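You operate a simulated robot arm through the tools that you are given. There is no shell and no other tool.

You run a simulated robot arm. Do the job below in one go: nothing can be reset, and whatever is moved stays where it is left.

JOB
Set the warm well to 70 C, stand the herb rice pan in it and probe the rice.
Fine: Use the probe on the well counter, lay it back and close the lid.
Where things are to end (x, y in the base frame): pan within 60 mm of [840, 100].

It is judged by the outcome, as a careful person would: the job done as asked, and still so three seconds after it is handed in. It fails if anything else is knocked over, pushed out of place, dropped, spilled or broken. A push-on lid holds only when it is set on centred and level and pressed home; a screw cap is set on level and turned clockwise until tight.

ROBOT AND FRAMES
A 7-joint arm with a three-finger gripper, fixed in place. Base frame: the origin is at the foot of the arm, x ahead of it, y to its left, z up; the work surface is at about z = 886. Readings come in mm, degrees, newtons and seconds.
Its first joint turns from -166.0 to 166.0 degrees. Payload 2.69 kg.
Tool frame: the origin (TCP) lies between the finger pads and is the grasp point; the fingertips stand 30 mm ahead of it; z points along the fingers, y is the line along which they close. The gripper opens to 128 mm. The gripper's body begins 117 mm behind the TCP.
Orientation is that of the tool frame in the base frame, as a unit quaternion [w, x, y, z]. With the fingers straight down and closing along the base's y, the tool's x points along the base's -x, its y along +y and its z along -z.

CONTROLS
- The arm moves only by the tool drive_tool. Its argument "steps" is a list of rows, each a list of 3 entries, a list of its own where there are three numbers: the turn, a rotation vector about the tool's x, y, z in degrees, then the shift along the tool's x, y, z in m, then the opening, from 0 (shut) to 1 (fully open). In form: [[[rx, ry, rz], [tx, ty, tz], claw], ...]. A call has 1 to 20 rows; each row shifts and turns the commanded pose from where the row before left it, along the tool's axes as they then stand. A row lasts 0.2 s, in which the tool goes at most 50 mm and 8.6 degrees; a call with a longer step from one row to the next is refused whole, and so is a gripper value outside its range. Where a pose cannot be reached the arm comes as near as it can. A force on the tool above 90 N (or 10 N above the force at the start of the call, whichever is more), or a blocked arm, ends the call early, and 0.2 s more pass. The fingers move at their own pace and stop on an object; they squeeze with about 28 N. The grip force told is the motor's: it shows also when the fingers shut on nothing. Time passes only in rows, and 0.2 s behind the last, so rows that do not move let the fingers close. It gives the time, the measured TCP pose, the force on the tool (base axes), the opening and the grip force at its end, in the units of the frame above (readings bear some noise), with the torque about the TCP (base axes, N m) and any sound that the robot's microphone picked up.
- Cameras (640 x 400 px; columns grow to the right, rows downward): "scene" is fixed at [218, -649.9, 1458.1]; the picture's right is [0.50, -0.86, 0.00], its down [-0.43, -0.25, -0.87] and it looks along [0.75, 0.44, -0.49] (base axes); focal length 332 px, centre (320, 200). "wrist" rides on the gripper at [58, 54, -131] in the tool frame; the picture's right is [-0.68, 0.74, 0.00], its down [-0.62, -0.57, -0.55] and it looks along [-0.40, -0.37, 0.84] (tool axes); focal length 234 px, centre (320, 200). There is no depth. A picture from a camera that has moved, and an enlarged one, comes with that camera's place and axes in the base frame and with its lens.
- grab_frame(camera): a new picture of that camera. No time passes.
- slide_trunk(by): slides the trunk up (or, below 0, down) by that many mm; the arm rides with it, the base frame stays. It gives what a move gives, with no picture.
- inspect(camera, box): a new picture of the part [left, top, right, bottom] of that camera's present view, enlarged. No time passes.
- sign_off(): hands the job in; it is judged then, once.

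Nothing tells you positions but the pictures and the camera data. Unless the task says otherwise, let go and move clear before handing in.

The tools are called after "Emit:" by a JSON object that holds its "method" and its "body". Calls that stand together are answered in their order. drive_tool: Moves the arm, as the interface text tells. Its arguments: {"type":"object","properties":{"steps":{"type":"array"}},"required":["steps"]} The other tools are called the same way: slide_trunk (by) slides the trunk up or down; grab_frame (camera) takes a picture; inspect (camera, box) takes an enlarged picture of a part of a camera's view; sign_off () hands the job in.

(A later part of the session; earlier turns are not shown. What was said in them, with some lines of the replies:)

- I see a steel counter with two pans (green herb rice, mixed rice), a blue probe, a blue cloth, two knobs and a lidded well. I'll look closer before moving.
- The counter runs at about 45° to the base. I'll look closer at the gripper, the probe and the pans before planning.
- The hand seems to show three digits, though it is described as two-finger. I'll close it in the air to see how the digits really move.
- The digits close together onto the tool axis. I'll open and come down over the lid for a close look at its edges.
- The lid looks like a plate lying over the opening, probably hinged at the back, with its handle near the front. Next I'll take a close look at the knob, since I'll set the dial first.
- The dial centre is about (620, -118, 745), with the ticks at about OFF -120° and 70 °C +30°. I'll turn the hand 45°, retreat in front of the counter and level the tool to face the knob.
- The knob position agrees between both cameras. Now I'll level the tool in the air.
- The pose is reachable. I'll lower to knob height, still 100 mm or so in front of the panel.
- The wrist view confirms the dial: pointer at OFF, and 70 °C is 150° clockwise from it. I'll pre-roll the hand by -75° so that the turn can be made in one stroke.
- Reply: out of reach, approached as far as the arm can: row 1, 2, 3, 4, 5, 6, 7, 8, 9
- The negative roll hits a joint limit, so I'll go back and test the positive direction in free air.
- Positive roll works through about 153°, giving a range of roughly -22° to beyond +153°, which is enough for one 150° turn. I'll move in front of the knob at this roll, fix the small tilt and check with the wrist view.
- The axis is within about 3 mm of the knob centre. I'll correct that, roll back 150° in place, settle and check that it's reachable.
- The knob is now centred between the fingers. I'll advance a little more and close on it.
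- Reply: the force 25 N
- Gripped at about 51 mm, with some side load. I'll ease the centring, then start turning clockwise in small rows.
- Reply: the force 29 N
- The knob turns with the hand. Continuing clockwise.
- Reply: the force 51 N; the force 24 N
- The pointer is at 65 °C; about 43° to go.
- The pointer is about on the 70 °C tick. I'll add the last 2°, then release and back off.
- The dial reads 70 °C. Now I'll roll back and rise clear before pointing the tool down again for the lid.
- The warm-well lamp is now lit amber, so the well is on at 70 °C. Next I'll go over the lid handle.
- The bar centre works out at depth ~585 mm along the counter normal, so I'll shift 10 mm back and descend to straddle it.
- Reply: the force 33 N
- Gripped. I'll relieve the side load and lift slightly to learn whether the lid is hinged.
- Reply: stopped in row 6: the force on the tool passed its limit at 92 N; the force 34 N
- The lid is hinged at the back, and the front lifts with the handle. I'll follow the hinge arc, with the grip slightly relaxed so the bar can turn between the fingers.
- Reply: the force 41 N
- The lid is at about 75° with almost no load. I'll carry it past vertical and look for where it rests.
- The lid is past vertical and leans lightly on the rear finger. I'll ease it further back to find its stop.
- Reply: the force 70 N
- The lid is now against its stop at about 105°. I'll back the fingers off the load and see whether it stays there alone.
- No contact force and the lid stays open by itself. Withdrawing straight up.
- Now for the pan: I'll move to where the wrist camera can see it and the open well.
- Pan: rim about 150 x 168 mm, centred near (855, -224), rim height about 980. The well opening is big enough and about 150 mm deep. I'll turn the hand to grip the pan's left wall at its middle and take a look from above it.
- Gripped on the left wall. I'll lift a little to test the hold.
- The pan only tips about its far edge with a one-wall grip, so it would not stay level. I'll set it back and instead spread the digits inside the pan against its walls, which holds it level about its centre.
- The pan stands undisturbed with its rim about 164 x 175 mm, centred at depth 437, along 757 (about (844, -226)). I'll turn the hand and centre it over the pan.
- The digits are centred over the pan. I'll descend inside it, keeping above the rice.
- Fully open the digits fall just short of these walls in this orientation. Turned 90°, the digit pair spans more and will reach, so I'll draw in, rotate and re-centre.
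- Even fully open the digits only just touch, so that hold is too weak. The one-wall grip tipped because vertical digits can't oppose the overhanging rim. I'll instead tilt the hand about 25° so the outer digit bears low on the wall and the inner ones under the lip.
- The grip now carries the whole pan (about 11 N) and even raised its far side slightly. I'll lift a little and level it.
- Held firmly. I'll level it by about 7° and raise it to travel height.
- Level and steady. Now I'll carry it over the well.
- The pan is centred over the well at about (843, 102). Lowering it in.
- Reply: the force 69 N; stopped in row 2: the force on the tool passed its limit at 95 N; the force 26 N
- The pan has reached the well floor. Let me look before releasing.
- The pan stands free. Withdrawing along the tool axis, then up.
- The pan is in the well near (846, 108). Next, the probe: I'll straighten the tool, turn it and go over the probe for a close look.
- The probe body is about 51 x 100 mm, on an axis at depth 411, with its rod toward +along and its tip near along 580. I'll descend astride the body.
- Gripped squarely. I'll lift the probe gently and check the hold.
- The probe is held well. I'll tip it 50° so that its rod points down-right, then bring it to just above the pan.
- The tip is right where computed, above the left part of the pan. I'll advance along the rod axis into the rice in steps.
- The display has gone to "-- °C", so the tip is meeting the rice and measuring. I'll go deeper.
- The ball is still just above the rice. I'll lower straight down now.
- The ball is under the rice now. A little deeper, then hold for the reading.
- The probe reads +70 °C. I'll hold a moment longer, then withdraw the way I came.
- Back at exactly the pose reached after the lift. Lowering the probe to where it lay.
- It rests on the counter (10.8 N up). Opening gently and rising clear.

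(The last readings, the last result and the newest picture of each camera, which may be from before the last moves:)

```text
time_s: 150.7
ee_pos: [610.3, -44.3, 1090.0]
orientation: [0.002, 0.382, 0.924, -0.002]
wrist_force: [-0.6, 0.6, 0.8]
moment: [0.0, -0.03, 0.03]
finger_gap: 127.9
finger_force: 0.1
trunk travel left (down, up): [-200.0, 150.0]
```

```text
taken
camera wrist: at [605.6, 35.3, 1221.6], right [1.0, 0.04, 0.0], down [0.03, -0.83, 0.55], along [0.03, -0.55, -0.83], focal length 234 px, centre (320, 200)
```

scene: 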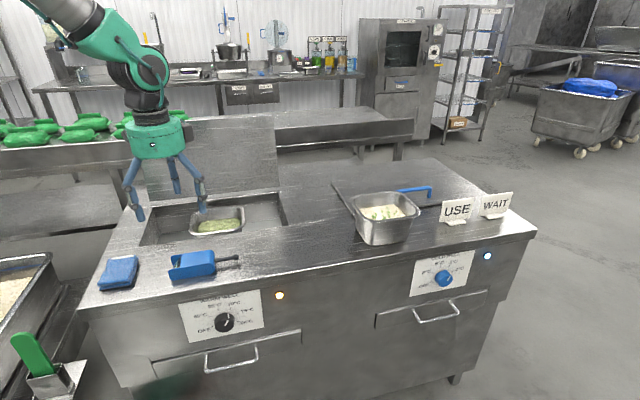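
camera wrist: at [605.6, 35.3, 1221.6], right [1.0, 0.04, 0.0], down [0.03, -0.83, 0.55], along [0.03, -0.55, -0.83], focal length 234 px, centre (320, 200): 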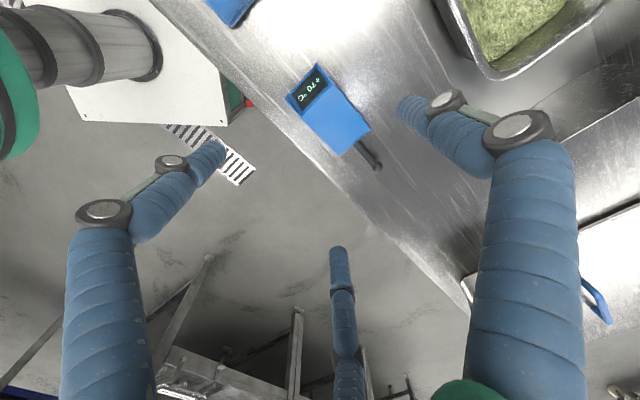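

The probe lies back in its place. Now the lid: I'll go up and over to its handle the same way I left it.

Emit:
{"method": "drive_tool", "body": {"steps": [[[0, 0, 0], [0, 0, -0.045], 0.7], [[0, 0, 0], [0, 0, -0.045], 0.5], [[0, 0, 0], [0, 0, -0.04], 0.3], [[0, 0, 0], [-0.0058, 0.0455, 0], 0.3], [[0, 0, 0], [-0.0058, 0.0455, 0], 0.3], [[0, 0, 0], [-0.0058, 0.0455, 0], 0.3], [[0, 0, 0], [-0.0058, 0.0455, 0], 0.3], [[0, 0, 0], [-0.0058, 0.0455, 0], 0.3], [[0, 0, 0], [-0.0058, 0.0455, 0], 0.3], [[0, 0, 0], [-0.0058, 0.0455, 0], 0.3], [[0, 0, 0], [-0.0058, 0.0455, 0], 0.3], [[0, 0, 0], [-0.0058, 0.0455, 0], 0.3], [[0, 0, 0], [-0.0058, 0.0455, 0], 0.3], [[0, 0, 0], [-0.0058, 0.0455, 0], 0.3], [[0, 0, 0], [0, 0, 0], 0.3], [[0, 0, 0], [0, 0, 0], 0.3]]}}

Emit:
{"method": "grab_frame", "body": {"camera": "wrist"}}

Emit:
{"method": "inspect", "body": {"camera": "scene", "box": [110, 30, 310, 260]}}

```text
time_s: 154.1
ee_pos: [1009.0, 267.1, 1218.0]
orientation: [0.001, 0.382, 0.924, -0.001]
wrist_force: [-0.2, 0.1, -0.6]
moment: [-0.01, 0.06, 0.01]
finger_gap: 38.6
finger_force: 0.0
trunk travel left (down, up): [-200.0, 150.0]
```

```text
taken
camera wrist: at [1004.8, 346.2, 1349.0], right [1.0, 0.04, 0.0], down [0.04, -0.83, 0.55], along [0.03, -0.55, -0.83], focal length 234 px, centre (320, 200)
```

wrist: 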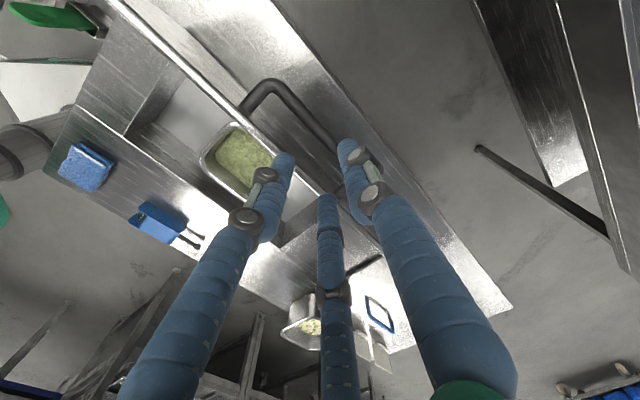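

```text
1.74 times, centred on (210, 145) of scene
camera zoom: at [218.0, -649.9, 1458.1], right [0.5, -0.86, 0.0], down [-0.43, -0.25, -0.87], along [0.75, 0.44, -0.49], focal length 577 px, centre (511, 296)
```

zoom: 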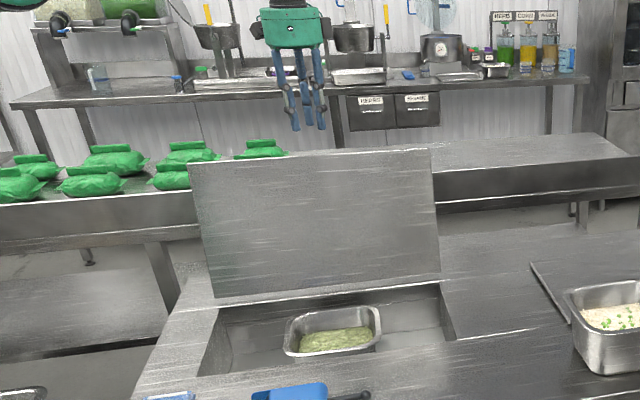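

The view matches the one when I left the handle. Descending around the bar again.

Emit:
{"method": "drive_tool", "body": {"steps": [[[0, 0, 0], [0, -0.001, 0.03], 0.3], [[0, 0, 0], [0, 0, 0.03], 0.3], [[0, 0, 0], [0, 0, 0.025], 0.3], [[0, 0, 0], [0, 0, 0.02], 0.3], [[0, 0, 0], [0, 0, 0.015], 0.3], [[0, 0, 0], [0, 0, 0.003], 0.3], [[0, 0, 0], [0, 0, 0], 0.3]]}}

Emit:
{"method": "grab_frame", "body": {"camera": "wrist"}}

```text
time_s: 155.7
ee_pos: [1009.6, 266.0, 1096.0]
orientation: [0.002, 0.381, 0.924, -0.001]
wrist_force: [-5.0, -5.2, 0.7]
moment: [-0.02, -0.02, -0.09]
finger_gap: 40.3
finger_force: 1.7
trunk travel left (down, up): [-200.0, 150.0]
```

```text
taken
camera wrist: at [1005.4, 346.1, 1229.1], right [1.0, 0.04, 0.0], down [0.04, -0.83, 0.55], along [0.03, -0.55, -0.83], focal length 234 px, centre (320, 200)
```

wrist: 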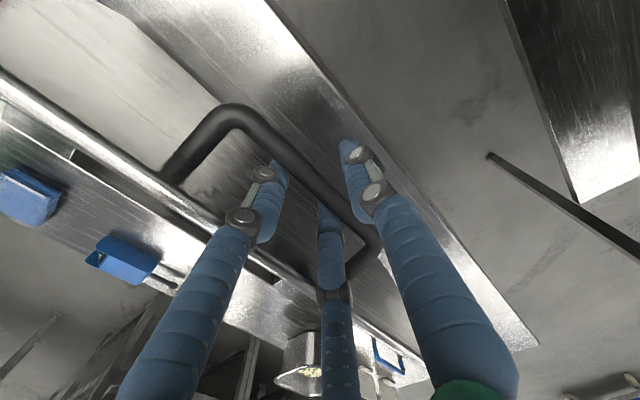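

Emit:
{"method": "drive_tool", "body": {"steps": [[[0, 0, 0], [0, -0.005, 0], 0.3], [[0, 0, 0], [0, 0, 0], 0.25], [[0, 0, 0], [0, 0, 0], 0.18], [[0, 0, 0], [0, 0, 0], 0.12], [[0, 0, 0], [0, 0, 0], 0.1], [[0, 0, 0], [0, 0, 0], 0.1]]}}

Emit:
{"method": "grab_frame", "body": {"camera": "wrist"}}

```text
time_s: 157.1
ee_pos: [1005.8, 263.9, 1097.8]
orientation: [0.003, 0.382, 0.924, -0.002]
wrist_force: [0.8, -0.3, -0.9]
moment: [-0.03, 0.0, -0.12]
finger_gap: 21.9
finger_force: 45.3
trunk travel left (down, up): [-200.0, 150.0]
```

```text
taken
camera wrist: at [1001.9, 342.9, 1228.7], right [1.0, 0.04, 0.0], down [0.03, -0.83, 0.55], along [0.03, -0.55, -0.83], focal length 234 px, centre (320, 200)
```

wrist: 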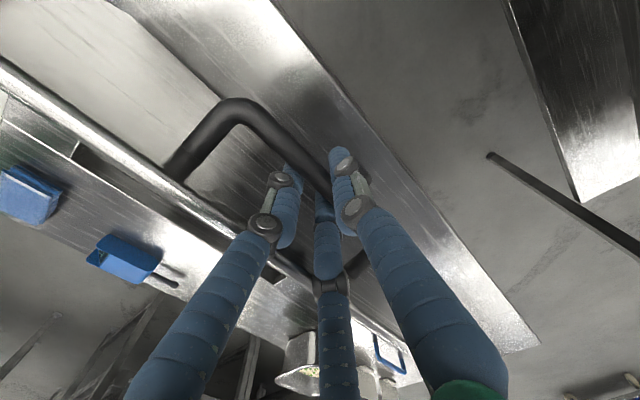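

Gripped with no load. I'll swing the lid back along the same arc, slowly.

Emit:
{"method": "drive_tool", "body": {"steps": [[[0, 0, 0], [0, -0.0079, -0.0036], 0.1], [[0, 0, 0], [0, -0.0079, -0.0033], 0.1], [[0, 0, 0], [0, -0.0079, -0.0028], 0.1], [[0, 0, 0], [0, -0.0094, -0.0031], 0.1], [[0, 0, 0], [0, -0.0094, -0.0027], 0.1], [[0, 0, 0], [0, 0, 0], 0.1]]}}

Emit:
{"method": "drive_tool", "body": {"steps": [[[0, 0, 0], [0, -0.0096, -0.0022], 0.1], [[0, 0, 0], [0, -0.0096, -0.0017], 0.1], [[0, 0, 0], [0, -0.0097, -0.0013], 0.1], [[0, 0, 0], [0, -0.0097, -0.001], 0.1], [[0, 0, 0], [0, -0.0098, -0.0005], 0.1], [[0, 0, 0], [0, -0.0098, -0.0001], 0.1], [[0, 0, 0], [0, 0, 0], 0.1]]}}

```text
time_s: 158.5
ee_pos: [974.0, 232.4, 1112.7]
orientation: [0.002, 0.382, 0.924, -0.002]
wrist_force: [-0.5, 0.0, 1.2]
moment: [-0.13, -0.1, -0.08]
finger_gap: 21.4
finger_force: 45.2
trunk travel left (down, up): [-200.0, 150.0]
```

```text
time_s: 160.1
ee_pos: [935.1, 192.6, 1119.5]
orientation: [0.002, 0.382, 0.924, -0.002]
wrist_force: [-1.9, 3.7, -3.6]
moment: [-0.08, -0.12, -0.09]
finger_gap: 22.0
finger_force: 45.1
trunk travel left (down, up): [-200.0, 150.0]
```

Emit:
{"method": "drive_tool", "body": {"steps": [[[0, 0, 0], [0, -0.0098, 0.0004], 0.1], [[0, 0, 0], [0, -0.0098, 0.0008], 0.1], [[0, 0, 0], [0, -0.0097, 0.0012], 0.1], [[0, 0, 0], [0, -0.0097, 0.0016], 0.1], [[0, 0, 0], [0, -0.0096, 0.002], 0.1], [[0, 0, 0], [0, -0.0095, 0.0025], 0.1], [[0, 0, 0], [0, -0.0093, 0.0029], 0.1], [[0, 0, 0], [0, -0.0093, 0.0032], 0.1], [[0, 0, 0], [0, 0, 0], 0.1]]}}

Emit:
{"method": "drive_tool", "body": {"steps": [[[0, 0, 0], [0, -0.009, 0.0038], 0.1], [[0, 0, 0], [0, -0.009, 0.004], 0.1], [[0, 0, 0], [0, -0.0087, 0.0045], 0.1], [[0, 0, 0], [0, -0.0086, 0.0048], 0.1], [[0, 0, 0], [0, -0.0082, 0.0056], 0.1], [[0, 0, 0], [0, -0.008, 0.006], 0.1], [[0, 0, 0], [0, 0, 0], 0.1]]}}

Emit:
{"method": "inspect", "body": {"camera": "scene", "box": [110, 60, 350, 270]}}

```text
time_s: 162.1
ee_pos: [879.9, 137.4, 1103.5]
orientation: [0.002, 0.381, 0.924, -0.003]
wrist_force: [-2.0, 1.2, -1.9]
moment: [-0.37, -0.4, -0.09]
finger_gap: 21.8
finger_force: 45.3
trunk travel left (down, up): [-200.0, 150.0]
```

```text
time_s: 163.7
ee_pos: [842.9, 100.5, 1075.5]
orientation: [0.002, 0.382, 0.924, 0.0]
wrist_force: [4.4, 2.4, -7.5]
moment: [-0.05, -0.13, -0.1]
finger_gap: 21.6
finger_force: 45.1
trunk travel left (down, up): [-200.0, 150.0]
```

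```text
1.90 times, centred on (230, 165) of scene
camera zoom: at [218.0, -649.9, 1458.1], right [0.5, -0.86, 0.0], down [-0.43, -0.25, -0.87], along [0.75, 0.44, -0.49], focal length 632 px, centre (491, 267)
```

zoom: 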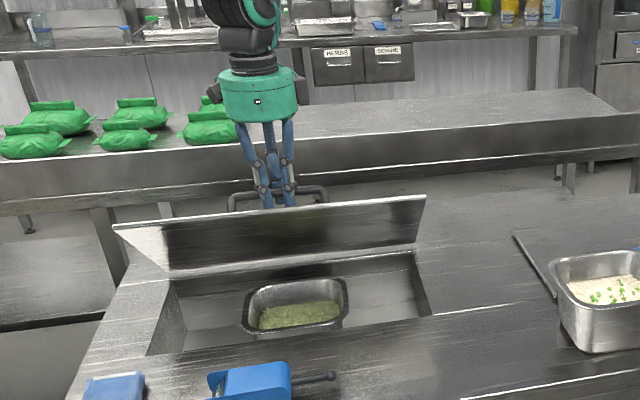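

Emit:
{"method": "drive_tool", "body": {"steps": [[[0, 0, 0], [0, -0.0077, 0.006], 0.1], [[0, 0, 0], [0, -0.0077, 0.006], 0.1], [[0, 0, 0], [0, -0.0071, 0.0066], 0.1], [[0, 0, 0], [0, -0.0071, 0.0066], 0.1], [[0, 0, 0], [0, -0.0065, 0.0072], 0.1], [[0, 0, 0], [0, -0.0065, 0.0072], 0.1], [[0, 0, 0], [0, 0, 0], 0.1]]}}

Emit:
{"method": "drive_tool", "body": {"steps": [[[0, 0, 0], [0, -0.0057, 0.0075], 0.1], [[0, 0, 0], [0, -0.0057, 0.0075], 0.1], [[0, 0, 0], [0, -0.005, 0.008], 0.1], [[0, 0, 0], [0, -0.005, 0.008], 0.1], [[0, 0, 0], [0, 0, 0], 0.1]]}}

```text
time_s: 165.3
ee_pos: [812.1, 69.8, 1035.3]
orientation: [0.003, 0.382, 0.924, -0.002]
wrist_force: [6.3, 3.4, -8.6]
moment: [-0.2, -0.31, -0.12]
finger_gap: 21.7
finger_force: 44.8
trunk travel left (down, up): [-200.0, 150.0]
```

```text
time_s: 166.5
ee_pos: [798.2, 56.2, 1004.5]
orientation: [0.002, 0.381, 0.924, -0.001]
wrist_force: [4.2, -3.8, -1.9]
moment: [-0.35, -0.48, -0.15]
finger_gap: 21.8
finger_force: 45.2
trunk travel left (down, up): [-200.0, 150.0]
```

Emit:
{"method": "drive_tool", "body": {"steps": [[[0, 0, 0], [0, -0.0044, 0.0087], 0.1], [[0, 0, 0], [0, -0.0044, 0.0087], 0.1], [[0, 0, 0], [0, -0.0031, 0.0077], 0.1], [[0, 0, 0], [0, -0.003, 0.0077], 0.1], [[0, 0, 0], [0, -0.0028, 0.0077], 0.1], [[0, 0, 0], [0, 0, 0], 0.1]]}}

Emit:
{"method": "drive_tool", "body": {"steps": [[[0, 0, 0], [0, -0.0022, 0.007], 0.1], [[0, 0, 0], [0, -0.002, 0.007], 0.1], [[0, 0, 0], [0, -0.0017, 0.007], 0.1], [[0, 0, 0], [0, -0.001, 0.005], 0.1], [[0, 0, 0], [0, -0.0006, 0.003], 0.1], [[0, 0, 0], [0, 0, 0], 0.1]]}}

Emit:
{"method": "inspect", "body": {"camera": "scene", "box": [110, 120, 350, 290]}}

```text
time_s: 167.9
ee_pos: [785.5, 43.7, 964.0]
orientation: [0.002, 0.383, 0.924, -0.002]
wrist_force: [-4.9, 19.8, -5.7]
moment: [0.14, -0.06, -0.1]
finger_gap: 21.9
finger_force: 44.6
trunk travel left (down, up): [-200.0, 150.0]
```

```text
time_s: 169.3
ee_pos: [783.2, 38.4, 938.5]
orientation: [0.003, 0.382, 0.924, -0.002]
wrist_force: [-10.1, 27.6, 21.1]
moment: [0.67, 0.43, -0.03]
finger_gap: 21.7
finger_force: 44.8
trunk travel left (down, up): [-200.0, 150.0]
```

```text
2.35 times, centred on (230, 205) of scene
camera zoom: at [218.0, -649.9, 1458.1], right [0.5, -0.86, 0.0], down [-0.43, -0.25, -0.87], along [0.75, 0.44, -0.49], focal length 780 px, centre (532, 188)
```

zoom: 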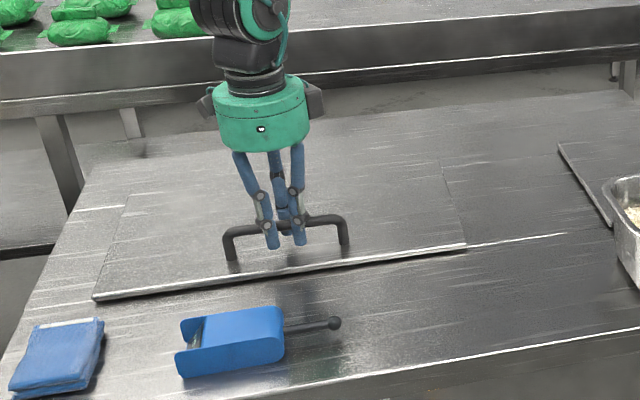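

Emit:
{"method": "drive_tool", "body": {"steps": [[[0, 0, 0], [0, 0, 0.002], 0.1], [[0, 0, 0], [0, 0, 0.002], 0.1], [[0, 0, 0], [0, 0, 0], 0.1]]}}

Emit:
{"method": "inspect", "body": {"camera": "scene", "box": [130, 190, 300, 260]}}

```text
time_s: 170.1
ee_pos: [782.3, 38.3, 934.9]
orientation: [0.005, 0.382, 0.924, 0.001]
wrist_force: [2.1, 11.5, 43.2]
moment: [0.13, -0.26, -0.05]
finger_gap: 21.8
finger_force: 44.9
trunk travel left (down, up): [-200.0, 150.0]
```

```text
3.76 times, centred on (215, 225) of scene
camera zoom: at [218.0, -649.9, 1458.1], right [0.5, -0.86, 0.0], down [-0.43, -0.25, -0.87], along [0.75, 0.44, -0.49], focal length 1249 px, centre (715, 106)
```

zoom: 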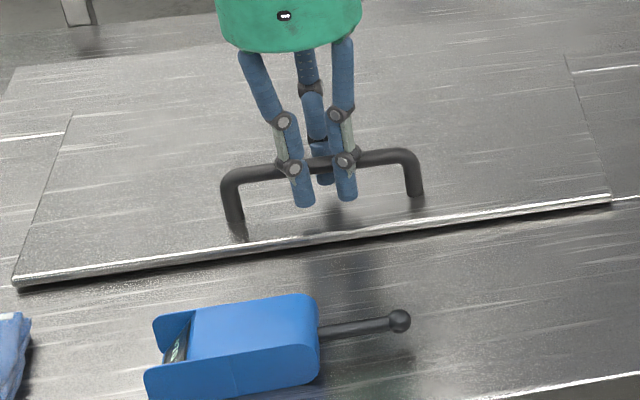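

The lid edge is back where it was at the start. I'll ease off the pressure and release the handle.

Emit:
{"method": "drive_tool", "body": {"steps": [[[0, 0, 0], [0, 0, -0.002], 0.12], [[0, 0, 0], [0, 0, 0], 0.2], [[0, 0, 0], [0, 0, 0], 0.3], [[0, 0, 0], [0, 0, 0], 0.4], [[0, 0, 0], [0, 0, 0], 0.5], [[0, 0, 0], [0, 0, -0.015], 0.5], [[0, 0, 0], [0, 0, -0.03], 0.5], [[0, 0, 0], [0, 0, -0.045], 0.6], [[0, 0, 0], [0, 0, -0.045], 0.6], [[0, 0, 0], [0, 0, -0.045], 0.6], [[0, 0, 0], [0, 0, 0], 0.6]]}}

Emit:
{"method": "grab_frame", "body": {"camera": "scene"}}

Emit:
{"method": "inspect", "body": {"camera": "scene", "box": [80, 180, 340, 343]}}

Emit:
{"method": "grab_frame", "body": {"camera": "wrist"}}

```text
time_s: 172.5
ee_pos: [780.3, 39.5, 1113.3]
orientation: [0.002, 0.382, 0.924, -0.001]
wrist_force: [1.0, 0.0, 0.0]
moment: [0.01, -0.04, -0.01]
finger_gap: 76.8
finger_force: 0.1
trunk travel left (down, up): [-200.0, 150.0]
```

```text
taken
```

scene: 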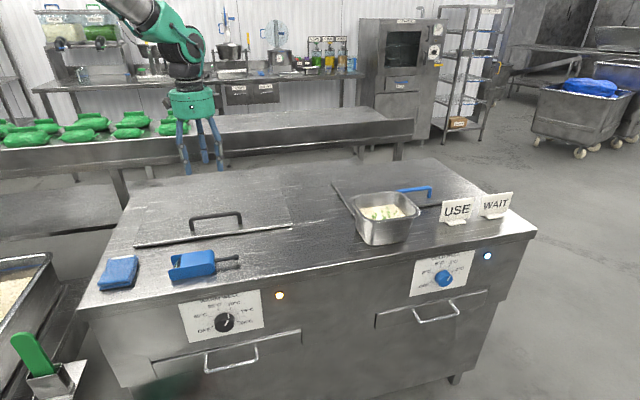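

```text
2.45 times, centred on (210, 262) of scene
camera zoom: at [218.0, -649.9, 1458.1], right [0.5, -0.86, 0.0], down [-0.43, -0.25, -0.87], along [0.75, 0.44, -0.49], focal length 814 px, centre (590, 49)
```

zoom: 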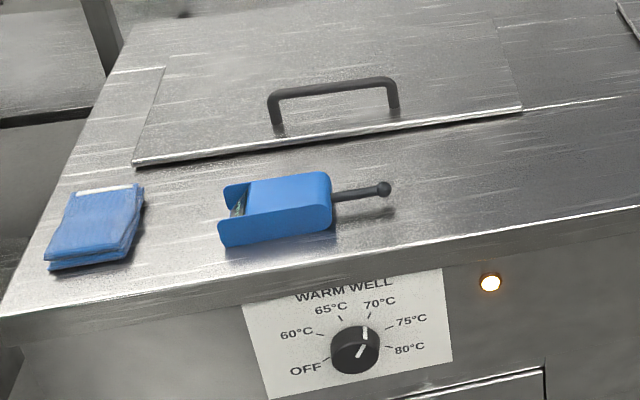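

```text
taken
camera wrist: at [776.2, 119.0, 1244.8], right [1.0, 0.04, 0.0], down [0.03, -0.83, 0.55], along [0.03, -0.55, -0.83], focal length 234 px, centre (320, 200)
```

wrist: 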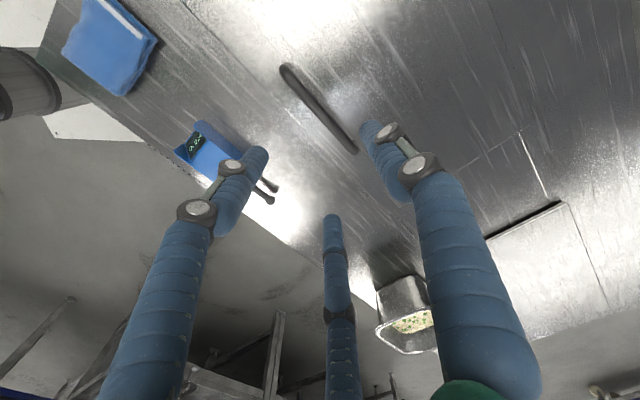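

The dial is at 70 °C with its lamp lit. The pan is in the well under the closed lid, and the probe (which read +70 °C) is back in its place. Nothing else has moved and the arm is clear, so I'm handing in.

Emit:
{"method": "sign_off", "body": {}}

```text
The job is handed in.
```

The job is done and handed in. The warm well is set to 70 °C and its lamp is lit. The herb rice pan stands in the well at about (845, 108), well within the 60 mm allowed.

The rice was probed with the probe from the well counter and read +70 °C. The probe is back within a few millimetres of where it lay, and the lid is closed.

My first grip on the pan tipped it by about 6°. I set it back down on the counter and re-gripped it with the hand tilted, which carried it nearly level. Nothing spilled and nothing else was knocked or moved.
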